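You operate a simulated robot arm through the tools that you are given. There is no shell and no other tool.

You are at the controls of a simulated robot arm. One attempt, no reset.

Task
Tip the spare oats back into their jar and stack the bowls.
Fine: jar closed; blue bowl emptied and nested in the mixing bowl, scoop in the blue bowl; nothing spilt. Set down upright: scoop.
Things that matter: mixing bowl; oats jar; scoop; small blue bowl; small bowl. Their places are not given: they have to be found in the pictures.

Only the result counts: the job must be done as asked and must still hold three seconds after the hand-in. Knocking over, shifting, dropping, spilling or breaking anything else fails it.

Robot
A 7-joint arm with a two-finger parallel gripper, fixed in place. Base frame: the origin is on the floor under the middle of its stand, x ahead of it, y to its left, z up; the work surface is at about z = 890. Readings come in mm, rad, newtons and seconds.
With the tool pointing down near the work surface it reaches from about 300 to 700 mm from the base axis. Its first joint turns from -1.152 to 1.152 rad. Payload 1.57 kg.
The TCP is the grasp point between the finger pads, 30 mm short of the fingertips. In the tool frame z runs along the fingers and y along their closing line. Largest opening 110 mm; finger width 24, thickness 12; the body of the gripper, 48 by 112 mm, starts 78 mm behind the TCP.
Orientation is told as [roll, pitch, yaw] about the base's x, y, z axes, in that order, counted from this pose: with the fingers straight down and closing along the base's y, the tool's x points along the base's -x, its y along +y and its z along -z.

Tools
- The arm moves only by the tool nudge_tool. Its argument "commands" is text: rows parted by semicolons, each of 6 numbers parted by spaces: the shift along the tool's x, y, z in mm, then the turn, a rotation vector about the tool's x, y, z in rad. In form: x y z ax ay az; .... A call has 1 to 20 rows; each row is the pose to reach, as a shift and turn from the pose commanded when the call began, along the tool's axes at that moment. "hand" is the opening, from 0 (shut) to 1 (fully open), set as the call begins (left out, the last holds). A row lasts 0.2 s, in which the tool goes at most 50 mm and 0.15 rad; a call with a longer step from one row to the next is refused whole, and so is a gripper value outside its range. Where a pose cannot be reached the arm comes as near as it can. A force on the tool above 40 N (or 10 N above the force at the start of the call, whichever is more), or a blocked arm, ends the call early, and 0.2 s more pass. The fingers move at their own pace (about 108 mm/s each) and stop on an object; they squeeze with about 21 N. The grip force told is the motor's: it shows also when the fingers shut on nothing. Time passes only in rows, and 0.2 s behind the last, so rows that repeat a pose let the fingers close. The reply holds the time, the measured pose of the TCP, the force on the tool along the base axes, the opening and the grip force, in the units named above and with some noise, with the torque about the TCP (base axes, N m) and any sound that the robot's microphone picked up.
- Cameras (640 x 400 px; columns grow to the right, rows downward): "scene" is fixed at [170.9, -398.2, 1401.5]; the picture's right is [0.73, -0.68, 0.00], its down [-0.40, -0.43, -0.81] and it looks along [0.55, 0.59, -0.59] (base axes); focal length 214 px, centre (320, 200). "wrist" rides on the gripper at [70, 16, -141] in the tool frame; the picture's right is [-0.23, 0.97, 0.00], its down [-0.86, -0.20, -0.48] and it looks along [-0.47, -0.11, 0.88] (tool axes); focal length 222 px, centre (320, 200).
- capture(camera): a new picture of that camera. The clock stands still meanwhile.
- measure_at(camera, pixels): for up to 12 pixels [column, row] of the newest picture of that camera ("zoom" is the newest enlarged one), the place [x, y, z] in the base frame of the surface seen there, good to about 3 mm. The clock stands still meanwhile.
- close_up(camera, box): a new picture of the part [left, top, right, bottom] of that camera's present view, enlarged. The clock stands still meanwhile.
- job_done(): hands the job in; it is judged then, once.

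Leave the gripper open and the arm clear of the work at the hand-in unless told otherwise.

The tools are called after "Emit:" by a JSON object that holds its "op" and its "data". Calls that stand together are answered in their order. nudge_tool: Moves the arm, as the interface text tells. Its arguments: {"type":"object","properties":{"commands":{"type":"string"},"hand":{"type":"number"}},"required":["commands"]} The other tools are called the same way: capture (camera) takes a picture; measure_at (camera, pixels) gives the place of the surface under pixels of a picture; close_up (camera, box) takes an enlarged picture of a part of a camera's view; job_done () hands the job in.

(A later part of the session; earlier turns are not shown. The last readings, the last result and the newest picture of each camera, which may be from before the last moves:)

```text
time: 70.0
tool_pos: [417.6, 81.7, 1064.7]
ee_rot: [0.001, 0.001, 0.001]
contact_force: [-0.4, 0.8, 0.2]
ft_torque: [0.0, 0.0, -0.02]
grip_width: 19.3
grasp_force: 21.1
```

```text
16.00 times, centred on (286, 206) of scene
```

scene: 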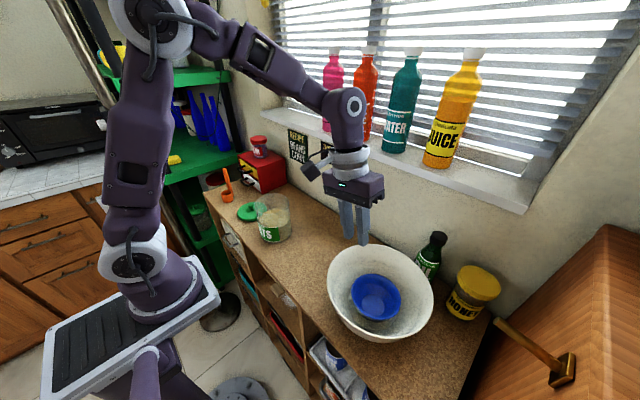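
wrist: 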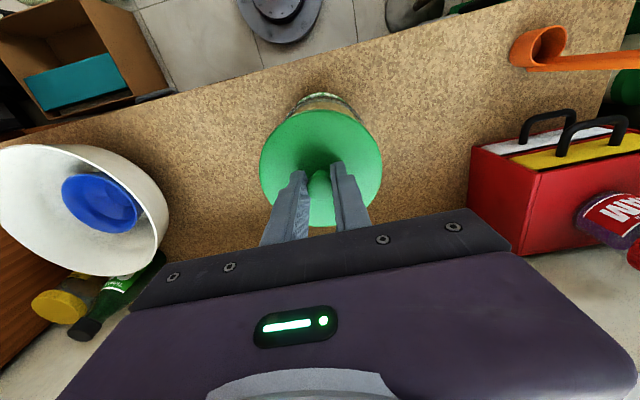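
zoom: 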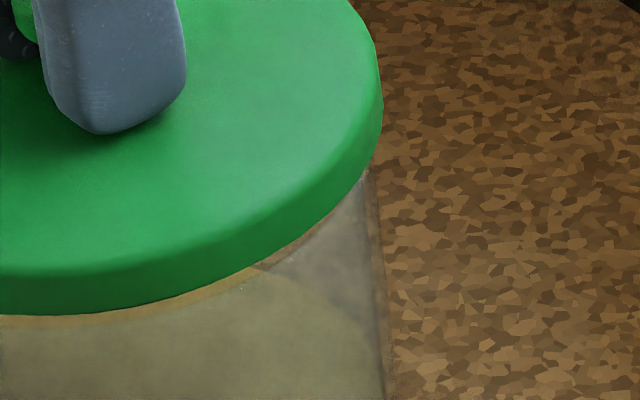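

There is a hair of a gap under the front of the lid (I eased up 1 mm). I measure the lid's edges from the wrist view once more to check the x centring.

Emit:
{"op": "close_up", "data": {"camera": "wrist", "box": [270, 90, 370, 240]}}

```text
2.67 times, centred on (320, 165) of wrist
```

zoom: 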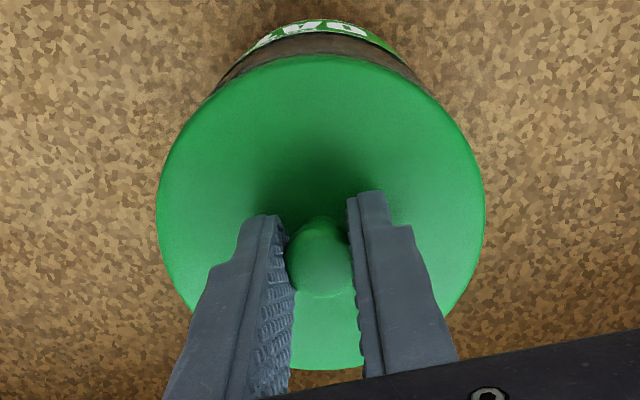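

Emit:
{"op": "measure_at", "data": {"camera": "zoom", "pixels": [[305, 58], [315, 60], [330, 366], [320, 366], [158, 210], [482, 200], [300, 45], [330, 45], [250, 65], [400, 65], [350, 366]]}}

```text
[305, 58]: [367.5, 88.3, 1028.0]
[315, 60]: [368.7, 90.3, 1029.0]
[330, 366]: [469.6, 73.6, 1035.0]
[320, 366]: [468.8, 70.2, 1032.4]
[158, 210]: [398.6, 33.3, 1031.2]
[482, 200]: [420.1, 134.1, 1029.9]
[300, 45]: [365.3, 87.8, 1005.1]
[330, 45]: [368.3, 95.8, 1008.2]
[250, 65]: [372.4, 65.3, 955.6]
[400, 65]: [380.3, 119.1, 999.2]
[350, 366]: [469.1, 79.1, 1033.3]
```

The lid's edges and the jar agree within about 1–2 mm. I lower 0.7 mm and let go of the knob, opening to 40 mm.

Emit:
{"op": "nudge_tool", "data": {"commands": "0 0 0.7 0 0 0; 0 0 0.7 0 0 0"}}

Emit:
{"op": "nudge_tool", "data": {"commands": "0 0 0 0 0 0; 0 0 0 0 0 0; 0 0 0 0 0 0", "hand": 0.4}}

Emit:
{"op": "close_up", "data": {"camera": "scene", "box": [252, 190, 300, 225]}}

Emit:
{"op": "close_up", "data": {"camera": "wrist", "box": [240, 80, 400, 240]}}

```text
time: 70.6
tool_pos: [417.6, 82.2, 1062.6]
ee_rot: [0.001, 0.0, 0.001]
contact_force: [-0.6, -0.3, 0.4]
ft_torque: [-0.04, 0.02, -0.02]
grip_width: 19.2
grasp_force: 21.0
```

```text
time: 71.4
tool_pos: [417.8, 82.9, 1063.5]
ee_rot: [0.001, 0.0, -0.001]
contact_force: [-0.1, -0.7, 0.0]
ft_torque: [0.0, 0.01, 0.02]
grip_width: 43.9
grasp_force: 0.1
```

```text
11.43 times, centred on (276, 208) of scene
```

zoom: 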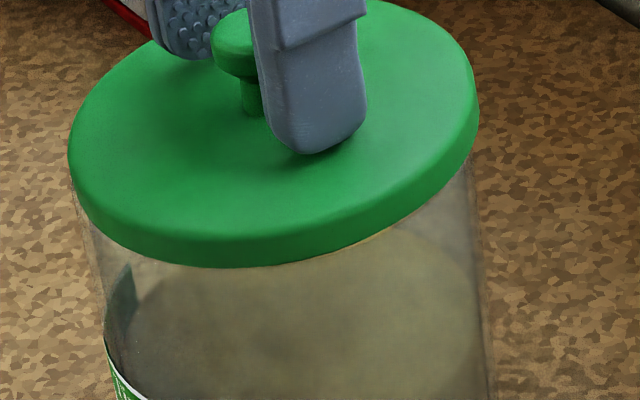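

```text
2.50 times, centred on (320, 160) of wrist
```

zoom: 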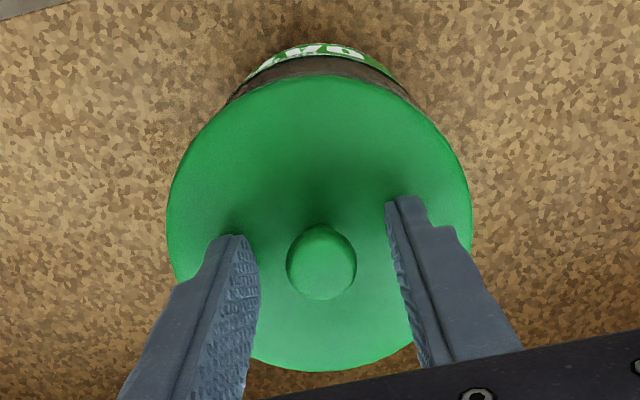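

The lid has settled flush onto the rim. I check level and centring by measuring: lid top points in the wrist zoom.

Emit:
{"op": "measure_at", "data": {"camera": "zoom", "pixels": [[310, 82], [320, 355], [190, 180], [450, 180], [320, 190], [320, 265], [315, 78], [310, 366], [168, 230], [470, 215]]}}

Emit:
{"op": "close_up", "data": {"camera": "scene", "box": [240, 175, 310, 245]}}

Emit:
{"op": "measure_at", "data": {"camera": "zoom", "pixels": [[210, 180], [250, 215], [350, 200], [410, 140], [380, 110], [200, 150], [280, 240], [230, 290], [400, 230], [300, 130]]}}

```text
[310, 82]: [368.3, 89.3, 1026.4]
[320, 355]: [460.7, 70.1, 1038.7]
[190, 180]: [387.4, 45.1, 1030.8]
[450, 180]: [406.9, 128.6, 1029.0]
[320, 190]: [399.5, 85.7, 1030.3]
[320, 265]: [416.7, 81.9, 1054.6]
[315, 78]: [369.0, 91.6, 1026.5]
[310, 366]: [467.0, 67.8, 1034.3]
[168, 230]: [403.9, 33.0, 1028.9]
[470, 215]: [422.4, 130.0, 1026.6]
```

```text
5.71 times, centred on (275, 210) of scene
```

zoom: 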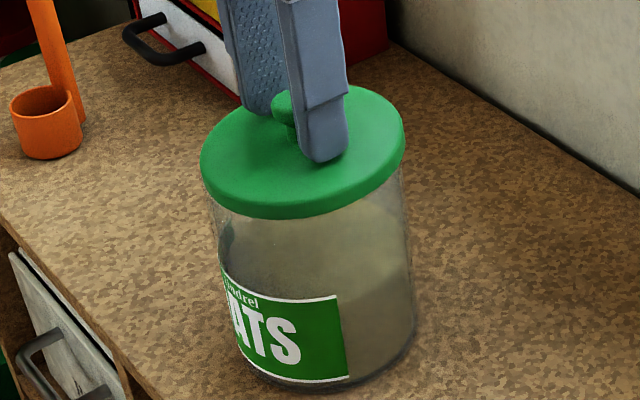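

```text
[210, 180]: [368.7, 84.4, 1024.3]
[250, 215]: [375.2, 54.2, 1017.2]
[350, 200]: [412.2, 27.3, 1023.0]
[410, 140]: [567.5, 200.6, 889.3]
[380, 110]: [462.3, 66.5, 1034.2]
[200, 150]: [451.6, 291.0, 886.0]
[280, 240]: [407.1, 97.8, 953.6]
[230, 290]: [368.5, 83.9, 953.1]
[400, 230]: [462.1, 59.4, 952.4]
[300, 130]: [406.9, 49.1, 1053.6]
```

Measurements say the lid is tilted: front (x 368) about 1025, back (x 465) about 1035, so its lower plug is caught on the back (+x) rim, meaning it sits slightly too far +x. I grip the knob again to correct that.

Emit:
{"op": "nudge_tool", "data": {"commands": "0 0 0 0 0 0; 0 0 0 0 0 0; 0 0 0 0 0 0", "hand": 0}}

Emit:
{"op": "nudge_tool", "data": {"commands": "0 0 -2 0 0 0; 1.2 0 -2 0 0 0; 2.4 0 -2 0 0 0; 2.4 0 -2 0 0 0"}}

Emit:
{"op": "close_up", "data": {"camera": "scene", "box": [252, 190, 300, 225]}}

```text
time: 72.2
tool_pos: [416.9, 82.1, 1064.2]
ee_rot: [0.0, 0.0, 0.0]
contact_force: [0.7, 0.7, 1.1]
ft_torque: [0.02, 0.0, -0.01]
grip_width: 19.4
grasp_force: 21.4
```

```text
time: 73.2
tool_pos: [414.2, 81.5, 1065.4]
ee_rot: [0.0, 0.0, -0.001]
contact_force: [-1.2, 1.0, 0.9]
ft_torque: [0.0, 0.0, 0.01]
grip_width: 19.3
grasp_force: 20.7
```

```text
11.43 times, centred on (276, 208) of scene
```

zoom: 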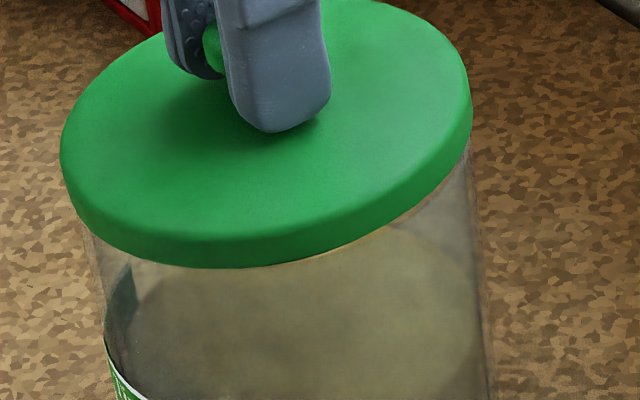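

Now with the lid about 2.5 mm further towards -x, I lower 3 mm in small steps and read the force.

Emit:
{"op": "nudge_tool", "data": {"commands": "0 0 1 0 0 0; 0 0 2 0 0 0; 0 0 3 0 0 0; 0 0 3 0 0 0"}}

Emit:
{"op": "close_up", "data": {"camera": "scene", "box": [252, 190, 300, 225]}}

```text
time: 74.2
tool_pos: [415.0, 83.2, 1063.3]
ee_rot: [-0.001, 0.0, 0.001]
contact_force: [1.8, -0.9, 12.0]
ft_torque: [-0.02, 0.14, 0.01]
grip_width: 19.5
grasp_force: 20.9
```

```text
11.43 times, centred on (276, 208) of scene
```

zoom: 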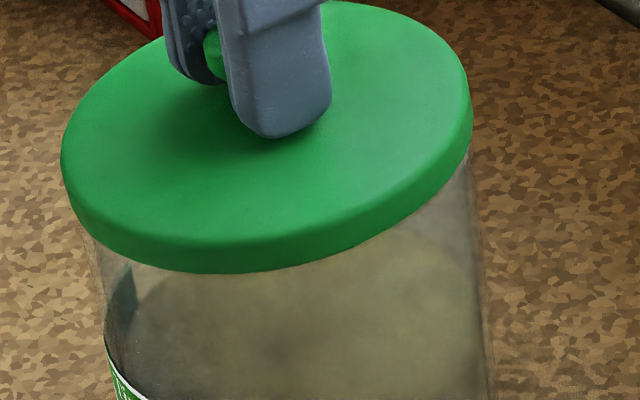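

Force 12 N now with only small torque — the load is shared around the rim. I ease off 1 mm and measure the lid's top level.

Emit:
{"op": "nudge_tool", "data": {"commands": "0 0 -0.8 0 0 0; 0 0 -0.8 0 0 0"}}

Emit:
{"op": "close_up", "data": {"camera": "wrist", "box": [240, 80, 400, 240]}}

Emit:
{"op": "measure_at", "data": {"camera": "zoom", "pixels": [[310, 85], [320, 355], [190, 180], [450, 180], [320, 185], [310, 78], [320, 364], [170, 230], [470, 215], [240, 110], [400, 110]]}}

Emit:
{"op": "close_up", "data": {"camera": "scene", "box": [252, 190, 300, 225]}}

Emit:
{"op": "measure_at", "data": {"camera": "zoom", "pixels": [[80, 140], [120, 190], [200, 220], [300, 215], [400, 170], [450, 110], [440, 60], [380, 30], [150, 100], [250, 170]]}}

```text
time: 74.8
tool_pos: [414.5, 82.1, 1063.3]
ee_rot: [0.0, 0.001, 0.001]
contact_force: [1.8, 0.6, -1.1]
ft_torque: [0.04, -0.06, -0.01]
grip_width: 19.1
grasp_force: 21.0
```

```text
2.50 times, centred on (320, 160) of wrist
```

zoom: 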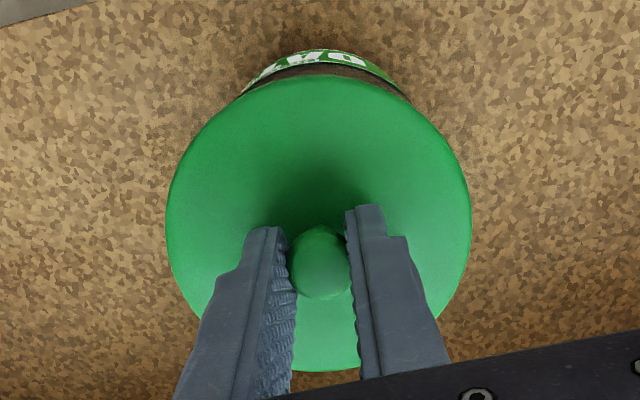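

```text
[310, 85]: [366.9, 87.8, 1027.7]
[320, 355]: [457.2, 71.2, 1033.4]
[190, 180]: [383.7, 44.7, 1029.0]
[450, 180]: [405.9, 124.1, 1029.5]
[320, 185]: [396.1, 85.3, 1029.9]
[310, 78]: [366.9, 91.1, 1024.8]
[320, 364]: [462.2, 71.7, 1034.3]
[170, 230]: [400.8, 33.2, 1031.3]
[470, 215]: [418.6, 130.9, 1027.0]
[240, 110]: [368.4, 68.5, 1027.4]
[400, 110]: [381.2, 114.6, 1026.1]
```

```text
11.43 times, centred on (276, 208) of scene
```

zoom: 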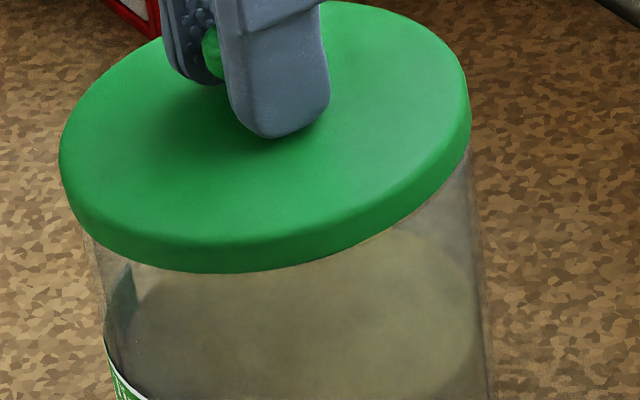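

```text
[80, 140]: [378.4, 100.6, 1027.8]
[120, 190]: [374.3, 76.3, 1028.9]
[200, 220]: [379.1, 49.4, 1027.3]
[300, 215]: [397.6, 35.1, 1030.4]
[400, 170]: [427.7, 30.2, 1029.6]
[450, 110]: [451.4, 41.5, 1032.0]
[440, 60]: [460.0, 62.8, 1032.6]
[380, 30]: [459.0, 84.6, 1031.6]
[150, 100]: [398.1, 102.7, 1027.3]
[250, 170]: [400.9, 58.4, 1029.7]
```

The lid is still 5 mm lower in front than at the back, so it is not seated. I want to see the lid's underside to know its shape: I lift it 150 mm and tip it towards the scene camera.

Emit:
{"op": "nudge_tool", "data": {"commands": "0 0 -5 0 0 0; 0 0 -20 0 0 0; 0 0 -50 0 0 0; 0 0 -80 0 0 0; 0 0 -120 0 0 0; 0 0 -150 0 0 0; 0 0 -170 0.1 0 0; 0 0 -190 0.22 0 0; 0 0 -190 0.34 0 0; 0 0 -190 0.46 0 0; 0 0 -190 0.58 0 0; 0 0 -190 0.7 0 0; 0 0 -190 0.82 0 0; 0 0 -190 0.94 0 0; 0 0 -190 1.0 0 0; 0 0 -190 1.0 0 0"}}

Emit:
{"op": "close_up", "data": {"camera": "scene", "box": [220, 60, 340, 240]}}

Emit:
{"op": "capture", "data": {"camera": "wrist"}}

```text
time: 78.2
tool_pos: [413.7, 81.6, 1254.3]
ee_rot: [-1.004, 0.0, 0.002]
contact_force: [-0.3, 0.2, -0.8]
ft_torque: [0.02, 0.01, -0.04]
grip_width: 19.4
grasp_force: 21.0
```

```text
2.22 times, centred on (280, 150) of scene
```

zoom: 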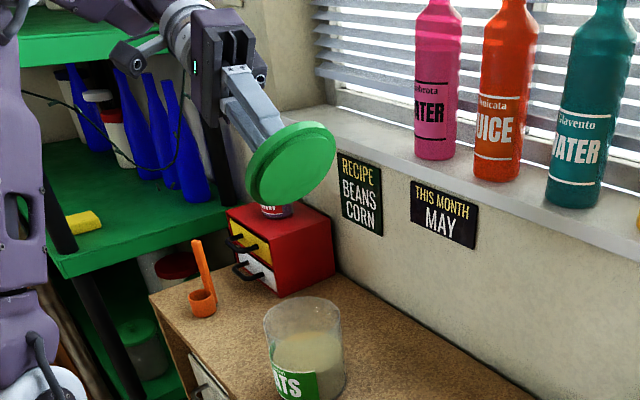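

```text
taken
```

wrist: 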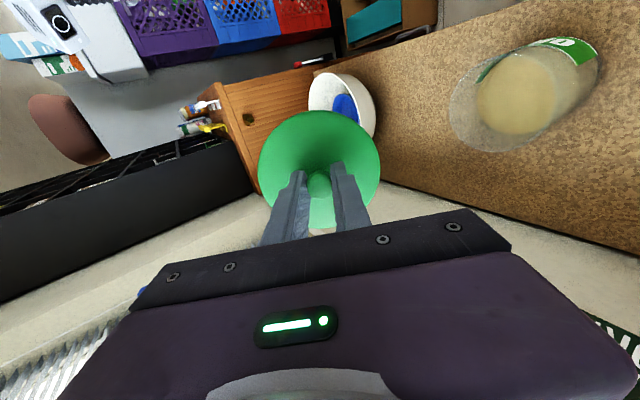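

I see the underside; a strong enlargement of it at scene (275,130).

Emit:
{"op": "close_up", "data": {"camera": "scene", "box": [252, 108, 292, 158]}}

Emit:
{"op": "close_up", "data": {"camera": "scene", "box": [250, 185, 330, 245]}}

```text
8.00 times, centred on (272, 133) of scene
```

zoom: 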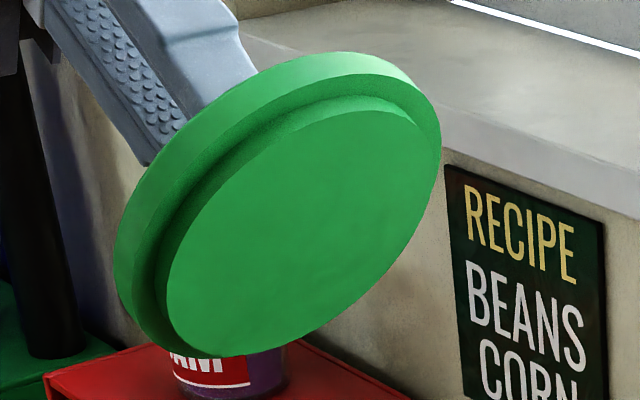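

```text
6.67 times, centred on (290, 215) of scene
```

zoom: 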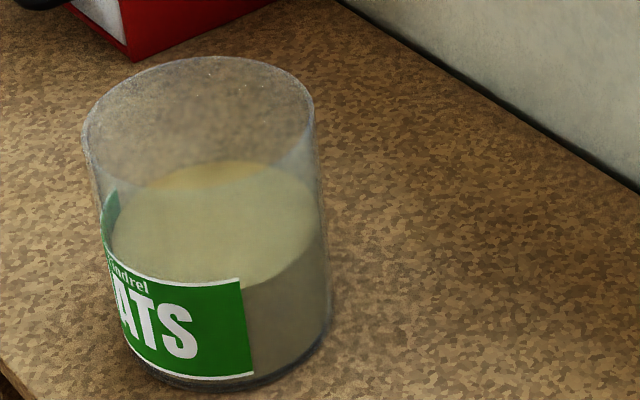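

Now I know: the lid has a plug about 46 mm in radius under a wider plate. The jar is also in clear view. I enlarge its rim to find the mouth's centre exactly.

Emit:
{"op": "close_up", "data": {"camera": "scene", "box": [250, 186, 306, 221]}}

```text
11.43 times, centred on (278, 204) of scene
```

zoom: 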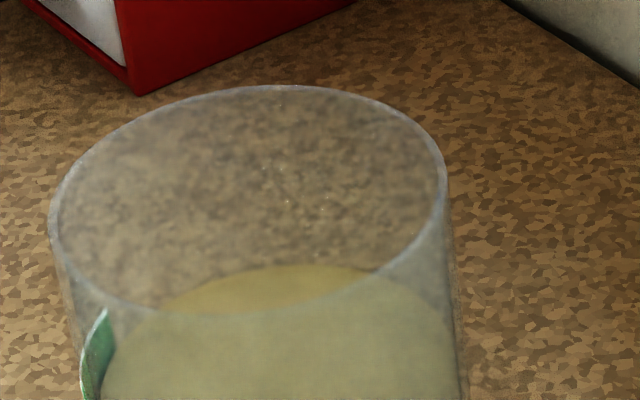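

The rim ellipse centre in this view is at (247.5,200) of the zoom. From it I work out that the lid was about 3–4 mm too far right (+x) at first and about 1 mm on the second try. I level the tool, correct the lid's small tilt (+0.055 pitch) and come back to 8 mm above the rim, 1 mm further -x.

Emit:
{"op": "nudge_tool", "data": {"commands": "0 0 0 -0.14 0 0; 0 0 0 -0.28 0 0; 0 0 0 -0.42 0 0; 0 0 0 -0.56 0 0; 0 0 0 -0.7 0 0; 0 0 0 -0.84 0 0; 0 0 0 -0.95 0 0; 0 0 0 -1.0 0 0; 0 0 0 -1.0 0 0"}}

Emit:
{"op": "nudge_tool", "data": {"commands": "0.5 0 15 0 0.03 0; 1 0 45 0 0.055 0; 1 0 80 0 0.055 0; 1 0 115 0 0.055 0; 1 0 145 0 0.055 0; 1 0 165 0 0.055 0; 1 0 178 0 0.055 0; 1 0 180 0 0.055 0; 1 0 180 0 0.055 0"}}

Emit:
{"op": "close_up", "data": {"camera": "scene", "box": [250, 186, 306, 221]}}

```text
time: 80.2
tool_pos: [413.6, 81.2, 1253.8]
ee_rot: [0.003, 0.0, 0.0]
contact_force: [-0.1, -0.5, -0.5]
ft_torque: [-0.01, 0.03, 0.01]
grip_width: 19.3
grasp_force: 21.4
```

```text
time: 82.2
tool_pos: [411.8, 82.5, 1072.9]
ee_rot: [-0.001, 0.055, -0.002]
contact_force: [-0.6, 0.0, -0.5]
ft_torque: [0.0, 0.03, 0.01]
grip_width: 19.3
grasp_force: 21.8
```

```text
11.43 times, centred on (278, 204) of scene
```

zoom: 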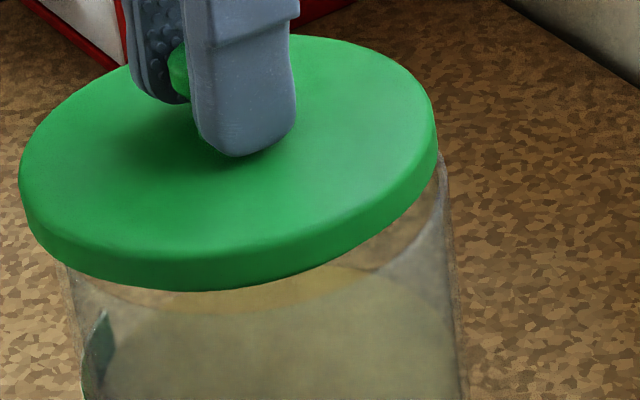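

I measure the lid's top directly in this zoom: (60,150),(100,230),(200,255),(320,225),(410,160),(400,90),(330,45),(60,220).

Emit:
{"op": "measure_at", "data": {"camera": "zoom", "pixels": [[40, 150], [60, 190], [120, 235], [200, 245], [320, 215], [410, 150], [410, 100], [370, 60], [320, 45], [100, 120], [340, 130], [130, 180]]}}

Emit:
{"op": "close_up", "data": {"camera": "wrist", "box": [240, 80, 400, 240]}}

Emit:
{"op": "measure_at", "data": {"camera": "zoom", "pixels": [[310, 85], [320, 358], [180, 200], [460, 200], [320, 180], [310, 78], [320, 366], [170, 230], [470, 215], [240, 110], [400, 110], [320, 265]]}}

```text
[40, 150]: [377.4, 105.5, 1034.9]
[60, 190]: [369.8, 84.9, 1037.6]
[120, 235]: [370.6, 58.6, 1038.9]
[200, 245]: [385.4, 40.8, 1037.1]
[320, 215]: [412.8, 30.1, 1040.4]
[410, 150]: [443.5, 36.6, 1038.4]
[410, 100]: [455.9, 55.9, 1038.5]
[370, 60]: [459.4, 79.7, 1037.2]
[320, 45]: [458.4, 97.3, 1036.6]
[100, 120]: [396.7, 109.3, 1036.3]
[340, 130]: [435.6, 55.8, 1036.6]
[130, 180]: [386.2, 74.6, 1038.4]
```

```text
2.50 times, centred on (320, 160) of wrist
```

zoom: 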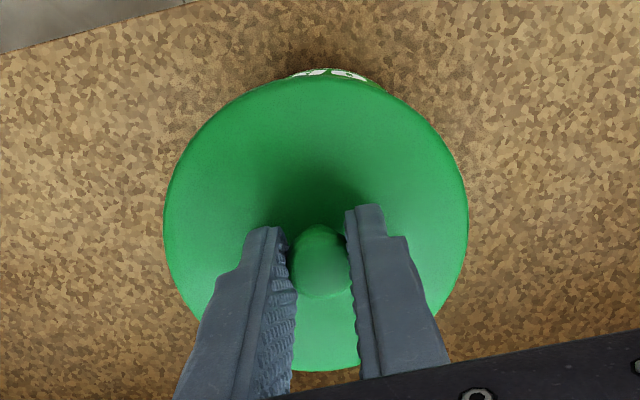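

```text
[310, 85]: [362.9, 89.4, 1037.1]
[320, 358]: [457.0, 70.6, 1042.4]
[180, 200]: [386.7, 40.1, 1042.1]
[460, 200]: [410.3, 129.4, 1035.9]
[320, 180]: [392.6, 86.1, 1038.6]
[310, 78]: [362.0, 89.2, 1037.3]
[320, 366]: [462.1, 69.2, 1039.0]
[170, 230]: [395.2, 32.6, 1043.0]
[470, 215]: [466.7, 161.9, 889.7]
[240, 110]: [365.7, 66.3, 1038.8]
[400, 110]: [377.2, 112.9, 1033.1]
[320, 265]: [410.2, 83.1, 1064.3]
```

The lid is level in pitch now, but it has a slight roll (lower on +y), which shows the plug caught on the rim's (+x,-y) side before. I correct the roll by 0.04 and move about (+3.7,+0.3) mm, then compare again.

Emit:
{"op": "nudge_tool", "data": {"commands": "-2 0.2 0 -0.02 0 0; -3.7 0.3 0 -0.04 0 0; -3.7 0.3 0 -0.04 0 0; -3.7 0.3 0 -0.04 0 0"}}

Emit:
{"op": "close_up", "data": {"camera": "wrist", "box": [240, 80, 400, 240]}}

Emit:
{"op": "measure_at", "data": {"camera": "zoom", "pixels": [[310, 90], [320, 355], [190, 210], [450, 200], [320, 180], [240, 120], [400, 120], [200, 260], [440, 260], [320, 345]]}}

Emit:
{"op": "close_up", "data": {"camera": "scene", "box": [250, 186, 306, 221]}}

Emit:
{"op": "measure_at", "data": {"camera": "zoom", "pixels": [[50, 150], [70, 190], [130, 230], [210, 240], [330, 210], [415, 150], [420, 100], [380, 60], [330, 50], [110, 120], [350, 130], [140, 180]]}}

```text
time: 83.2
tool_pos: [416.6, 82.3, 1073.4]
ee_rot: [0.04, 0.055, 0.0]
contact_force: [0.6, 0.2, -0.8]
ft_torque: [0.0, 0.02, 0.02]
grip_width: 19.2
grasp_force: 20.5
```

```text
2.50 times, centred on (320, 160) of wrist
```

zoom: 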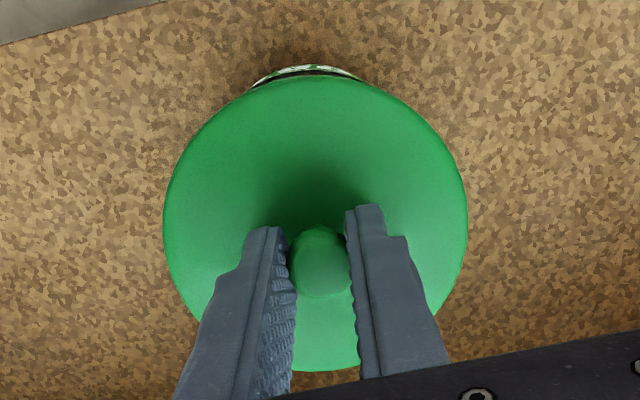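

```text
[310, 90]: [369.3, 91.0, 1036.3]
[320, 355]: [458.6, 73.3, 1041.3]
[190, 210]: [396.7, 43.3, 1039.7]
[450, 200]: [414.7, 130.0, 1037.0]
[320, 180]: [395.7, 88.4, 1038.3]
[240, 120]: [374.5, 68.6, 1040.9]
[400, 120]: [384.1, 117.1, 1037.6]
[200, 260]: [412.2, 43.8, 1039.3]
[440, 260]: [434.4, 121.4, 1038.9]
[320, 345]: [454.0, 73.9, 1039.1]
```

```text
11.43 times, centred on (278, 204) of scene
```

zoom: 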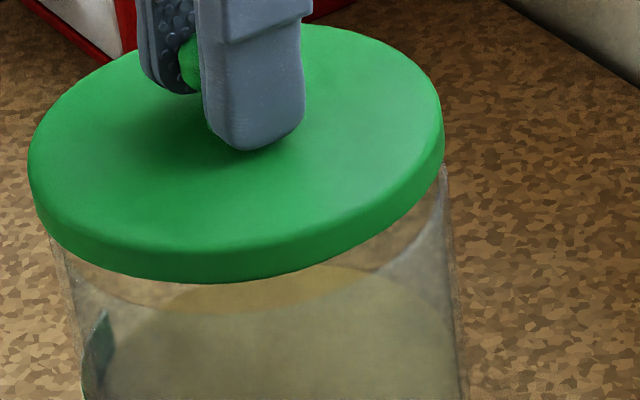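

```text
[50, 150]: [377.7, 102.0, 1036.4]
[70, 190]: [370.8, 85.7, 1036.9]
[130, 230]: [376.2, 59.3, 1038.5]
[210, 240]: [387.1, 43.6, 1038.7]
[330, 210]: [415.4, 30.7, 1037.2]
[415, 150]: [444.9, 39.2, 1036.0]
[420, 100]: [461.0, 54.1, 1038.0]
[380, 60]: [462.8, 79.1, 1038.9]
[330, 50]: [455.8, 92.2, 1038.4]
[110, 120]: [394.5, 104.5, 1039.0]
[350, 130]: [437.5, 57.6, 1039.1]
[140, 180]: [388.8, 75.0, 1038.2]
```

The lid is level now (top 1038 everywhere), and left-right it matches the rim centre within a pixel; in depth it seems about 1.5 mm too near the camera. I shift (+1,+1.1) mm and lower 5 mm, then 1 mm at a time.

Emit:
{"op": "nudge_tool", "data": {"commands": "-1 1.1 0 0 0 0; -1.1 1 2.5 0 0 0; -1.3 0.9 5 0 0 0; -1.3 0.9 5 0 0 0"}}

Emit:
{"op": "nudge_tool", "data": {"commands": "-0.06 -0.04 1 0 0 0; -0.11 -0.08 2 0 0 0; -0.11 -0.08 2 0 0 0"}}

```text
time: 84.2
tool_pos: [417.3, 83.7, 1068.0]
ee_rot: [0.041, 0.055, 0.001]
contact_force: [0.5, 0.2, 0.4]
ft_torque: [0.0, 0.01, 0.02]
grip_width: 19.1
grasp_force: 20.2
```

```text
time: 85.0
tool_pos: [418.4, 83.4, 1066.7]
ee_rot: [0.041, 0.056, 0.0]
contact_force: [0.4, -0.4, 1.1]
ft_torque: [0.0, 0.01, -0.02]
grip_width: 19.2
grasp_force: 21.3
```

No contact yet at 1066.5. I go on down 2 mm.

Emit:
{"op": "nudge_tool", "data": {"commands": "-0.06 -0.04 1 0 0 0; -0.11 -0.08 2 0 0 0; -0.11 -0.08 2 0 0 0"}}

```text
time: 85.8
tool_pos: [418.2, 84.0, 1063.2]
ee_rot: [0.04, 0.054, 0.0]
contact_force: [0.9, 0.5, 0.6]
ft_torque: [-0.04, 0.02, -0.02]
grip_width: 19.3
grasp_force: 21.0
```

At 1063.5 and still no contact force — lower than where it caught before. I continue 1 mm at a time.

Emit:
{"op": "nudge_tool", "data": {"commands": "-0.06 -0.04 1 0 0 0; -0.06 -0.04 1 0 0 0; -0.06 -0.04 1 0 0 0"}}

```text
time: 86.6
tool_pos: [418.2, 82.8, 1062.4]
ee_rot: [0.041, 0.055, 0.0]
contact_force: [1.2, -1.0, 1.0]
ft_torque: [0.06, -0.02, -0.05]
grip_width: 19.2
grasp_force: 21.3
```

Emit:
{"op": "nudge_tool", "data": {"commands": "-0.06 -0.04 1 0 0 0; -0.06 -0.04 1 0 0 0; -0.06 -0.04 1 0 0 0"}}

Emit:
{"op": "close_up", "data": {"camera": "scene", "box": [250, 186, 306, 221]}}

```text
time: 87.4
tool_pos: [417.8, 83.8, 1061.1]
ee_rot: [0.04, 0.057, 0.0]
contact_force: [0.6, -1.9, 1.7]
ft_torque: [0.0, 0.03, -0.02]
grip_width: 19.6
grasp_force: 21.2
```

```text
11.43 times, centred on (278, 204) of scene
```

zoom: 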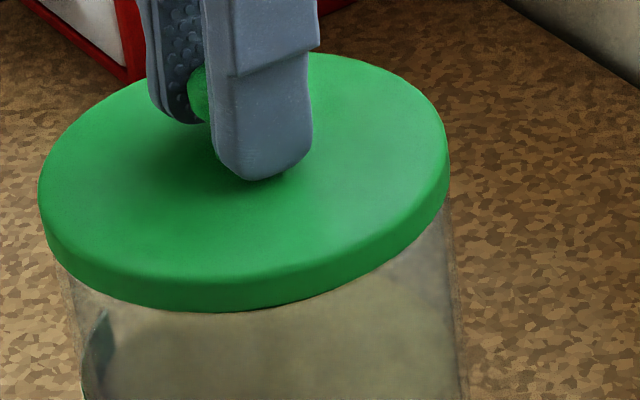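

The plug has entered the mouth. Another 1 mm, feeling for the seat.

Emit:
{"op": "nudge_tool", "data": {"commands": "-0.06 -0.04 1 0 0 0; -0.06 -0.04 1 0 0 0; -0.06 -0.04 1 0 0 0"}}

```text
time: 88.2
tool_pos: [417.4, 83.0, 1061.6]
ee_rot: [0.039, 0.053, 0.0]
contact_force: [-3.6, -8.4, 20.4]
ft_torque: [-0.14, 0.1, -0.05]
grip_width: 19.3
grasp_force: 20.8
heard: snap
```

I heard a snap: the lid has clicked into the jar, force 20 N. I relax the push by 0.8 mm and read again before letting go.

Emit:
{"op": "nudge_tool", "data": {"commands": "0.04 -0.2 -0.8 0 0 0; 0.04 -0.2 -0.8 0 0 0"}}

Emit:
{"op": "close_up", "data": {"camera": "scene", "box": [250, 186, 306, 221]}}

Emit:
{"op": "measure_at", "data": {"camera": "zoom", "pixels": [[60, 180], [80, 230], [140, 260], [220, 270], [340, 240], [420, 190], [430, 130], [390, 90], [340, 75], [120, 150]]}}

```text
time: 88.8
tool_pos: [417.7, 84.2, 1060.2]
ee_rot: [0.04, 0.057, -0.001]
contact_force: [-0.4, -2.8, 5.3]
ft_torque: [-0.05, -0.06, -0.04]
grip_width: 19.5
grasp_force: 21.2
```

```text
11.43 times, centred on (278, 204) of scene
```

zoom: 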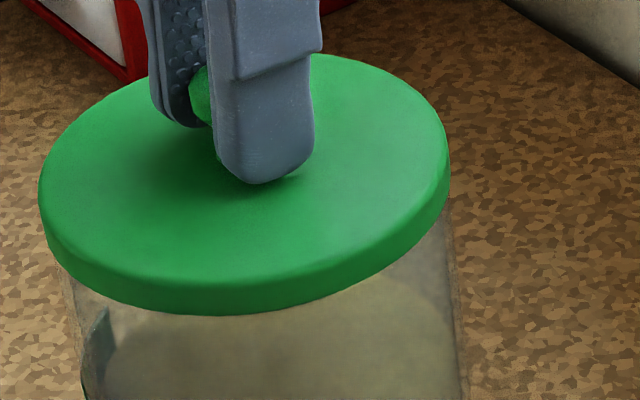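

```text
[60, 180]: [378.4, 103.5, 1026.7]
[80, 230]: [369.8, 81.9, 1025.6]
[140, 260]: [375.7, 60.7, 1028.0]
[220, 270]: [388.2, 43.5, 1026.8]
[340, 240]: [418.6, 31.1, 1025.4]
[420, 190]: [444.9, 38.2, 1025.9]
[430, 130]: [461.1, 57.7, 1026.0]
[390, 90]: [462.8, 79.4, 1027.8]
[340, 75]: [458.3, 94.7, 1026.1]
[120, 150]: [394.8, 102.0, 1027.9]
```

The lid is flat at 1026 all round: closed. I ease off the last bit and open the fingers.

Emit:
{"op": "nudge_tool", "data": {"commands": "0 -0.1 -0.4 0 0 0; 0 -0.1 -0.4 0 0 0"}}

Emit:
{"op": "nudge_tool", "data": {"commands": "0 0 0 0 0 0; 0 0 0 0 0 0; 0 0 0 0 0 0", "hand": 0.45}}

Emit:
{"op": "close_up", "data": {"camera": "scene", "box": [240, 175, 310, 245]}}

```text
time: 89.4
tool_pos: [418.4, 82.5, 1063.5]
ee_rot: [0.04, 0.056, 0.0]
contact_force: [0.0, -0.1, -0.4]
ft_torque: [-0.01, -0.02, -0.01]
grip_width: 19.5
grasp_force: 21.0
heard: snap
```

```text
time: 90.2
tool_pos: [418.8, 82.1, 1062.4]
ee_rot: [0.04, 0.053, -0.001]
contact_force: [0.3, -0.8, -0.7]
ft_torque: [0.0, 0.02, -0.04]
grip_width: 49.5
grasp_force: 0.0
```

```text
5.71 times, centred on (275, 210) of scene
```

zoom: 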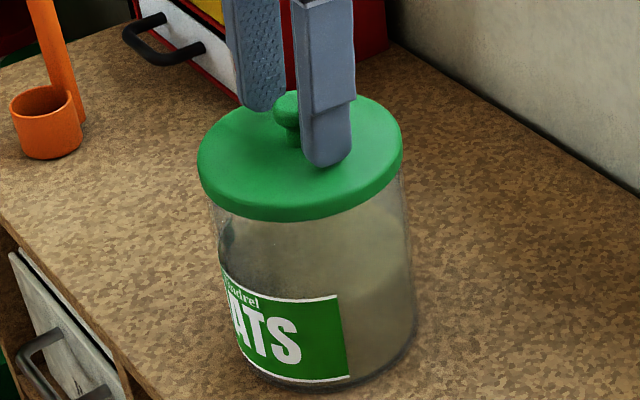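

A second snap was heard as I eased up, so the latch may have come loose. I measure the lid's height again: earlier it was 1026 when clicked in.

Emit:
{"op": "close_up", "data": {"camera": "scene", "box": [250, 186, 306, 221]}}

Emit:
{"op": "measure_at", "data": {"camera": "zoom", "pixels": [[60, 180], [80, 230], [140, 260], [220, 270], [340, 240], [420, 190], [430, 130], [390, 90], [340, 75], [120, 150]]}}

Emit:
{"op": "close_up", "data": {"camera": "wrist", "box": [240, 80, 400, 240]}}

Emit:
{"op": "measure_at", "data": {"camera": "zoom", "pixels": [[310, 90], [320, 355], [190, 210], [450, 190], [320, 180], [240, 120], [400, 120], [320, 345]]}}

```text
11.43 times, centred on (278, 204) of scene
```

zoom: 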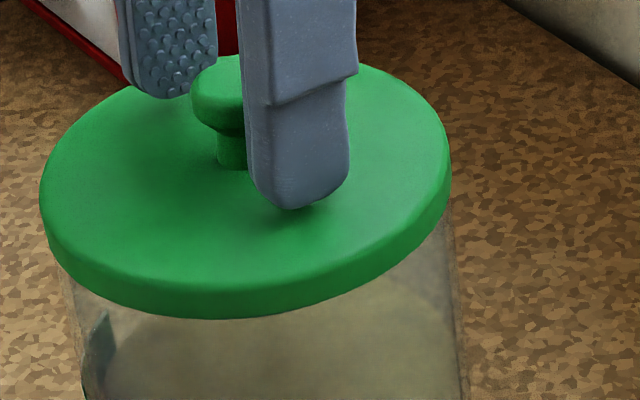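

```text
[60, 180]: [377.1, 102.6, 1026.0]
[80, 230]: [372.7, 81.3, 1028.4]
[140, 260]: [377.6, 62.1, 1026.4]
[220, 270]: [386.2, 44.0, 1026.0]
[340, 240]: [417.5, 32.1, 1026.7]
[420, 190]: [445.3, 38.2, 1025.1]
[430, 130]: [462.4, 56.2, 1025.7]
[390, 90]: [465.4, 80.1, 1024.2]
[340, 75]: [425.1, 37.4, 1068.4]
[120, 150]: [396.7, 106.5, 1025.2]
```

```text
2.50 times, centred on (320, 160) of wrist
```

zoom: 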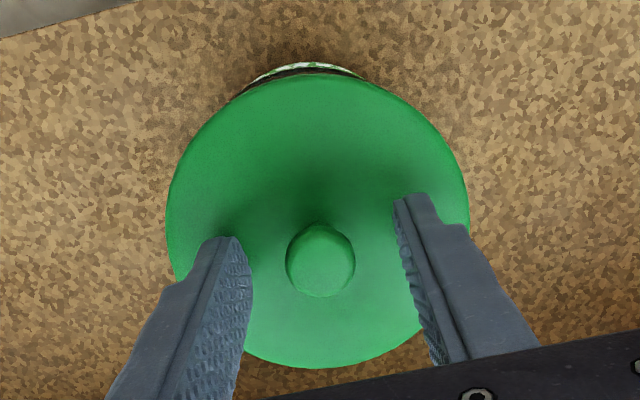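

```text
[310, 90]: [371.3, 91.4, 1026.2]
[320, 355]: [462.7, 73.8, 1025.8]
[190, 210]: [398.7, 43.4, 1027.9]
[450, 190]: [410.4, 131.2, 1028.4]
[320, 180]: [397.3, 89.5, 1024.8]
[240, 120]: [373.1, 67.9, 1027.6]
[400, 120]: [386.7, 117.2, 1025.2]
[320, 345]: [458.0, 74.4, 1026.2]
```

The lid sits flat at 1026, but to be sure it is latched I will press it down without gripping. First I rise off the knob and straighten the tool.

Emit:
{"op": "nudge_tool", "data": {"commands": "0 0 -10 0 0 0; 0 0 -30 0 0 0; 0 0 -60 0 0 0; 0 0 -60 0.04 -0.055 0; 0 0 -60 0.04 -0.055 0"}}

Emit:
{"op": "close_up", "data": {"camera": "wrist", "box": [240, 60, 400, 220]}}

Emit:
{"op": "measure_at", "data": {"camera": "zoom", "pixels": [[320, 225], [295, 225], [345, 225], [320, 205], [320, 245], [310, 150], [250, 200], [390, 200]]}}

```text
time: 91.4
tool_pos: [421.6, 80.8, 1124.5]
ee_rot: [0.0, -0.001, 0.0]
contact_force: [0.3, 0.8, -0.2]
ft_torque: [-0.02, 0.0, 0.03]
grip_width: 49.5
grasp_force: 0.0
```

```text
2.50 times, centred on (320, 140) of wrist
```

zoom: 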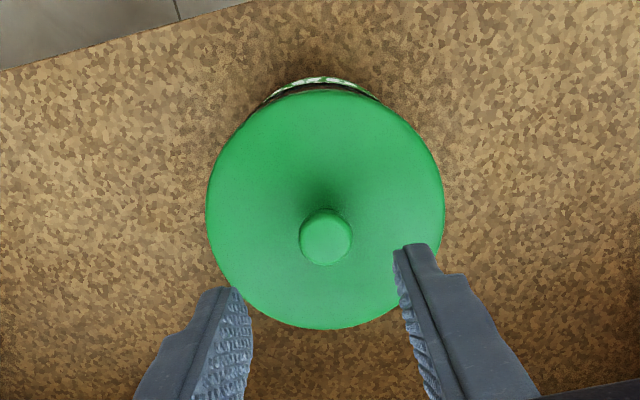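

```text
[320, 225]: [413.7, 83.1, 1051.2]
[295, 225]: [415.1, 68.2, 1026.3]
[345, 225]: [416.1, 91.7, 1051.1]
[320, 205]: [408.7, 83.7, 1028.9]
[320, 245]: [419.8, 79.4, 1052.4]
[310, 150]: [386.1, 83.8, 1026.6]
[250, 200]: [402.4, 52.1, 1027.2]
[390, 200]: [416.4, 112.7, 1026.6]
```

The knob's centre is at about (417.5,82), top 1051. I close the fingers, centre over it and lower to just above (TCP 1086).

Emit:
{"op": "nudge_tool", "data": {"commands": "4 1.2 0 0 0 0; 4 1.2 10 0 0 0; 4 1.2 25 0 0 0; 4 1.2 38 0 0 0; 4 1.2 38 0 0 0", "hand": 0}}

Emit:
{"op": "close_up", "data": {"camera": "scene", "box": [240, 165, 310, 235]}}

```text
time: 92.6
tool_pos: [418.5, 83.0, 1084.9]
ee_rot: [0.001, -0.001, -0.001]
contact_force: [0.0, 0.8, -0.5]
ft_torque: [0.0, 0.03, -0.01]
grip_width: 0.0
grasp_force: 21.2
```

```text
5.71 times, centred on (275, 200) of scene
```

zoom: 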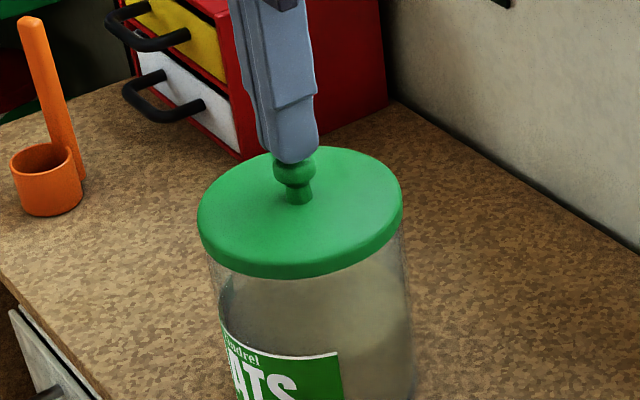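

The closed fingertips are just above the knob. I press down in 1 mm steps and listen.

Emit:
{"op": "nudge_tool", "data": {"commands": "0 0 1 0 0 0; 0 0 2 0 0 0; 0 0 3 0 0 0; 0 0 4 0 0 0; 0 0 4 0 0 0"}}

```text
time: 93.8
tool_pos: [418.3, 83.2, 1081.1]
ee_rot: [0.001, -0.002, -0.002]
contact_force: [-2.9, 0.3, 14.6]
ft_torque: [0.0, 0.07, 0.01]
grip_width: 0.4
grasp_force: 20.9
```

14.6 N and no sound yet. One more millimetre.

Emit:
{"op": "nudge_tool", "data": {"commands": "0 0 0.5 0 0 0; 0 0 1 0 0 0; 0 0 1 0 0 0"}}

```text
time: 94.4
tool_pos: [417.4, 83.4, 1081.1]
ee_rot: [0.0, -0.003, -0.001]
contact_force: [-5.5, -0.9, 13.7]
ft_torque: [0.03, 0.18, 0.0]
grip_width: 0.0
grasp_force: 20.8
stopped in row 3: the force on the tool passed its limit at 42 N (the readings are from after the stop); the commanded pose is now the measured one
```

The press reached 42 N with no new snap, so the lid is firmly down. I lift the closed fingers off the knob and look.

Emit:
{"op": "nudge_tool", "data": {"commands": "0 0 -2 0 0 0; 0 0 -8 0 0 0; 0 0 -25 0 0 0; 0 0 -40 0 0 0; 0 0 -40 0 0 0"}}

Emit:
{"op": "close_up", "data": {"camera": "scene", "box": [250, 186, 306, 221]}}

Emit:
{"op": "measure_at", "data": {"camera": "zoom", "pixels": [[60, 180], [80, 230], [140, 260], [220, 270], [340, 240], [420, 190], [430, 130], [390, 90], [340, 75], [120, 150]]}}

```text
time: 95.6
tool_pos: [419.0, 83.0, 1118.7]
ee_rot: [0.0, -0.002, -0.001]
contact_force: [-0.6, 0.2, 0.4]
ft_torque: [0.01, 0.0, -0.01]
grip_width: 0.2
grasp_force: 20.9
heard: snap
```

```text
11.43 times, centred on (278, 204) of scene
```

zoom: 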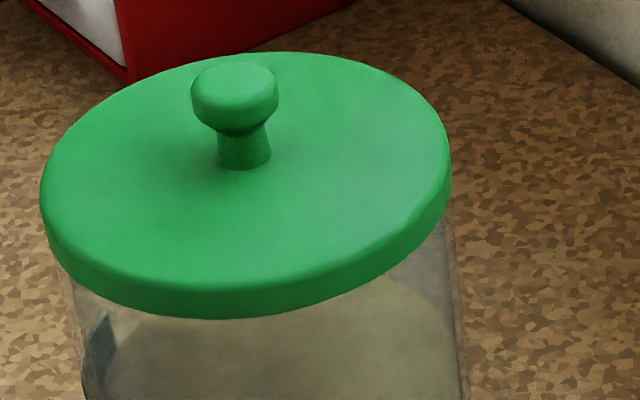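

```text
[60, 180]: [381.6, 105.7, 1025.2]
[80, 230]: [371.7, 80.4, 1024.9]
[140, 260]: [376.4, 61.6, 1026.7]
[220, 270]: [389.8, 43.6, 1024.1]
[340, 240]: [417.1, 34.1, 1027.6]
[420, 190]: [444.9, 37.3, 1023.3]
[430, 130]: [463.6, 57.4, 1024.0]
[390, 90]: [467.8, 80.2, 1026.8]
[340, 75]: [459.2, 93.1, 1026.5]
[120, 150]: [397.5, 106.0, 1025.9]
```

Again a click as the push came off, and the lid is flat at 1025–1026, flush with the rim: closed. Next the scoop. I check the scene for heights of the scoop's handle and the jam jar next to it.

Emit:
{"op": "capture", "data": {"camera": "scene"}}

Emit:
{"op": "close_up", "data": {"camera": "scene", "box": [200, 120, 300, 220]}}

Emit:
{"op": "measure_at", "data": {"camera": "zoom", "pixels": [[219, 210], [255, 255], [235, 100], [222, 200], [230, 235], [200, 270], [275, 130], [240, 60], [290, 70], [330, 140], [225, 230], [240, 290]]}}

```text
taken
```

scene: 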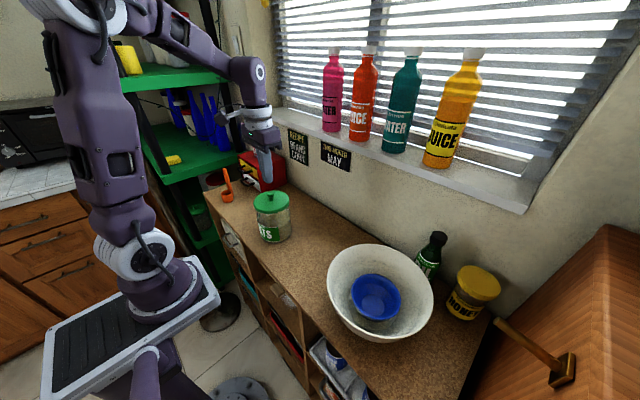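

```text
4.00 times, centred on (250, 170) of scene
```

zoom: 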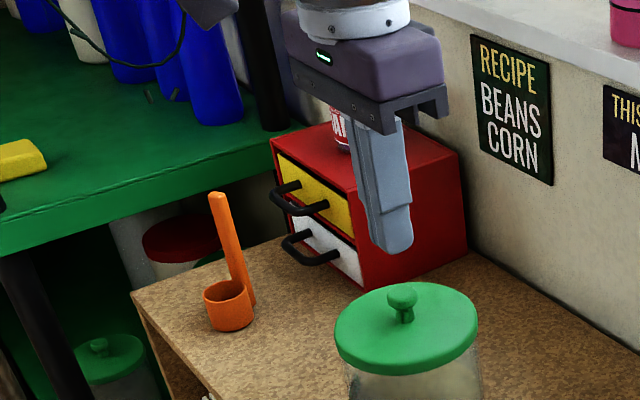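

```text
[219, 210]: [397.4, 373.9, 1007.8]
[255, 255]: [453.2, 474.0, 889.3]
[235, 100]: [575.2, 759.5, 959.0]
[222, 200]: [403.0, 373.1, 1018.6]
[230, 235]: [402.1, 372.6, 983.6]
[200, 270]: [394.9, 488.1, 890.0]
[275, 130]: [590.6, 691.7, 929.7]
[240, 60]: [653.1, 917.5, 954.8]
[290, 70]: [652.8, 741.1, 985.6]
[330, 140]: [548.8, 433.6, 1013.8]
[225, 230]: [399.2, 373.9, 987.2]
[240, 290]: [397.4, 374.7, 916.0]
```

The handle stands upright at about (401,373), its top near z 1025. I move over near it at z 1130 to look with the wrist camera.

Emit:
{"op": "nudge_tool", "data": {"commands": "-2 15 -5 0 0 0; -3 50 -11 0 0 0; -5 90 -11 0 0 0; -7 130 -11 0 0 0; -8 170 -11 0 0 0; -9 210 -11 0 0 0; -10 250 -11 0 0 0; -11 280 -11 0 0 0; -11 289 -11 0 0 0; -11 289 -11 0 0 0", "hand": 0.45}}

Emit:
{"op": "capture", "data": {"camera": "wrist"}}

Emit:
{"op": "capture", "data": {"camera": "scene"}}

```text
time: 97.8
tool_pos: [430.7, 373.4, 1132.7]
ee_rot: [0.0, -0.001, -0.002]
contact_force: [0.0, 0.1, 0.1]
ft_torque: [-0.01, -0.04, -0.01]
grip_width: 49.3
grasp_force: 0.1
```

```text
taken
```

wrist: 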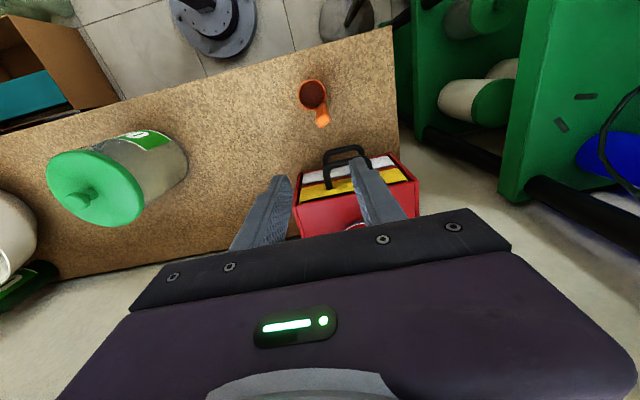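

```text
taken
```

scene: 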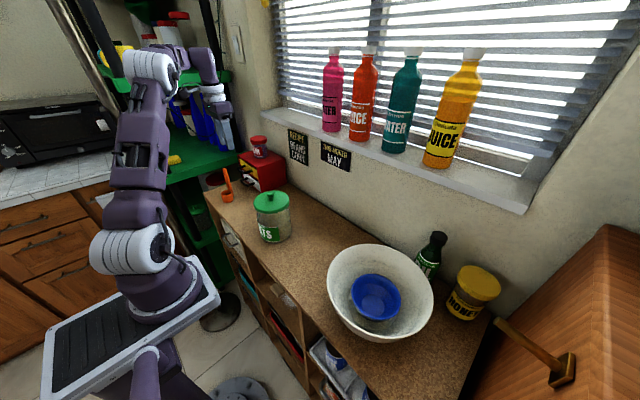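

Emit:
{"op": "close_up", "data": {"camera": "wrist", "box": [285, 65, 345, 140]}}

```text
5.33 times, centred on (315, 102) of wrist
```

zoom: 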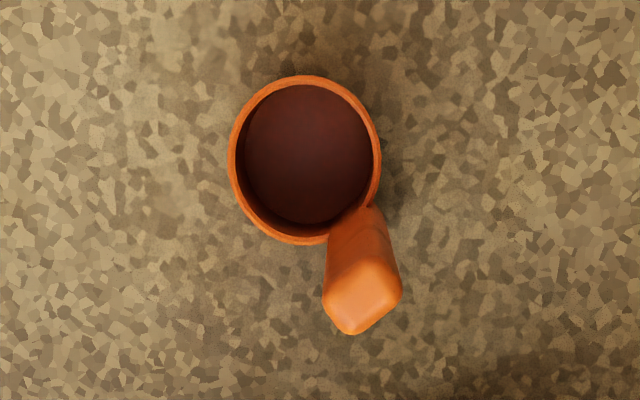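

I measure the handle top (345,285),(360,320),(325,295),(400,290), lower handle (365,230), cup rim (231,160),(379,160),(300,78),(295,243), and cup bottom (305,155).

Emit:
{"op": "measure_at", "data": {"camera": "zoom", "pixels": [[362, 290], [352, 325], [328, 298], [398, 288], [365, 232], [362, 262], [233, 160], [378, 160], [300, 79], [295, 240], [305, 155], [370, 210]]}}

```text
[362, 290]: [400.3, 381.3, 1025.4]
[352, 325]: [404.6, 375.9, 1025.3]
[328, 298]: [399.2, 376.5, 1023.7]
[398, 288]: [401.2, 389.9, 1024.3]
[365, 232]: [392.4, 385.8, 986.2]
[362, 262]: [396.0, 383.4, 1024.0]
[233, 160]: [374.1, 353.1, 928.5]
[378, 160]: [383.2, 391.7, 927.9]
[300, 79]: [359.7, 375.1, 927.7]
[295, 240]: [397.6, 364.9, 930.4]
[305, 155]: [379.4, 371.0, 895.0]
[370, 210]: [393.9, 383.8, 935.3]
```

The scoop's cup centre is (378.7,371.5), radius 20, rim z 928; the upright handle is at (400.5,382), about 13.5 x 9.6 mm, its wide side turned about 26° from y. I turn the tool by +0.449 yaw and go over the handle, fingertips above its top.

Emit:
{"op": "nudge_tool", "data": {"commands": "8 2 10 0 0 -0.12; 16 4 22 0 0 -0.24; 24 6 35 0 0 -0.36; 30.2 8.6 45 0 0 -0.449; 30.2 8.6 52 0 0 -0.449; 30.2 8.6 52 0 0 -0.449"}}

Emit:
{"op": "capture", "data": {"camera": "wrist"}}

Emit:
{"op": "close_up", "data": {"camera": "scene", "box": [190, 120, 290, 220]}}

```text
time: 99.2
tool_pos: [398.6, 381.5, 1079.6]
ee_rot: [0.001, -0.002, 0.448]
contact_force: [0.5, -0.1, 0.3]
ft_torque: [-0.02, -0.02, 0.0]
grip_width: 49.4
grasp_force: 0.1
```

```text
taken
```

wrist: 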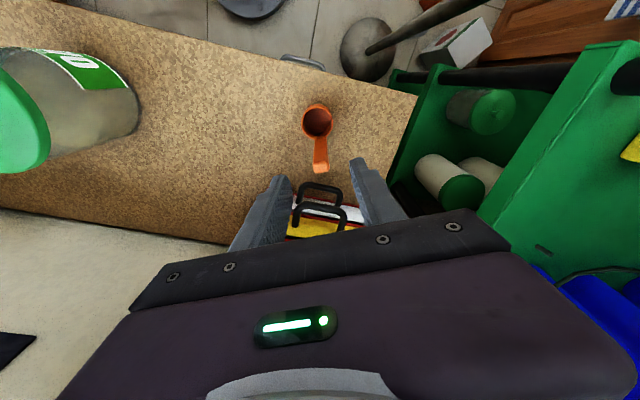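

```text
4.00 times, centred on (240, 170) of scene
```

zoom: 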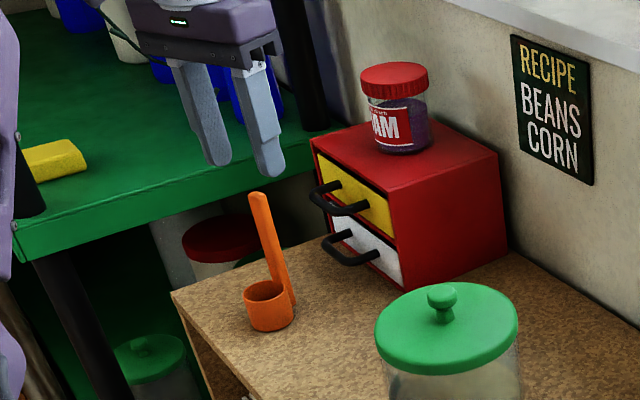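

I enlarge the scoop and drawer handles in the wrist view and measure them.

Emit:
{"op": "close_up", "data": {"camera": "wrist", "box": [270, 90, 390, 240]}}

Emit:
{"op": "measure_at", "data": {"camera": "zoom", "pixels": [[323, 203], [310, 205], [335, 203], [322, 212], [322, 190], [318, 140], [310, 90], [310, 130], [320, 250], [325, 310], [280, 260], [300, 330]]}}

```text
2.67 times, centred on (330, 165) of wrist
```

zoom: 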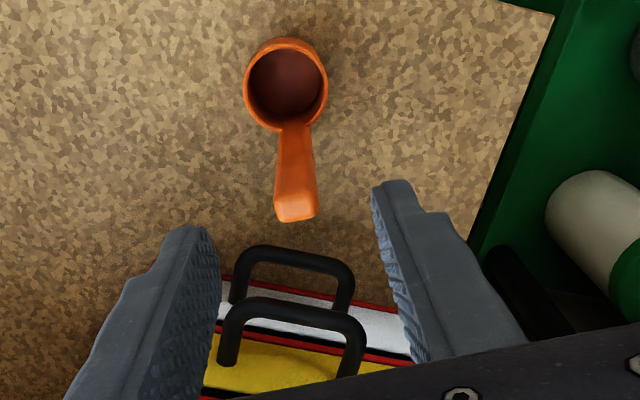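

```text
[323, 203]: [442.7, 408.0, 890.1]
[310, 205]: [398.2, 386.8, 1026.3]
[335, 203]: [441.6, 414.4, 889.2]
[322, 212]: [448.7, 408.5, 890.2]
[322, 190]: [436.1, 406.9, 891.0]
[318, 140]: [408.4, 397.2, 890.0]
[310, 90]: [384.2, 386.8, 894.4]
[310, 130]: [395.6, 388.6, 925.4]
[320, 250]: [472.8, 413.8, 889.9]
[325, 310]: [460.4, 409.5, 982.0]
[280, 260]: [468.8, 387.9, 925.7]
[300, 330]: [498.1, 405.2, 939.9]
```

Emit:
{"op": "measure_at", "data": {"camera": "zoom", "pixels": [[296, 205], [280, 208], [313, 205], [296, 216], [296, 193], [296, 160], [246, 85], [326, 85], [287, 42], [283, 127], [287, 85]]}}

```text
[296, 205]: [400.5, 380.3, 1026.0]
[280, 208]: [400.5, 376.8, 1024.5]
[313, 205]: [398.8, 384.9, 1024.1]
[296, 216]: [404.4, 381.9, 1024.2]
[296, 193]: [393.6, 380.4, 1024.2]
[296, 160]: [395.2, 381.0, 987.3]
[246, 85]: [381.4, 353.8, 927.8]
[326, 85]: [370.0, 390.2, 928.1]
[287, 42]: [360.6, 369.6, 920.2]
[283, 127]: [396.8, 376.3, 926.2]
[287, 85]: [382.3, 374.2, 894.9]
```

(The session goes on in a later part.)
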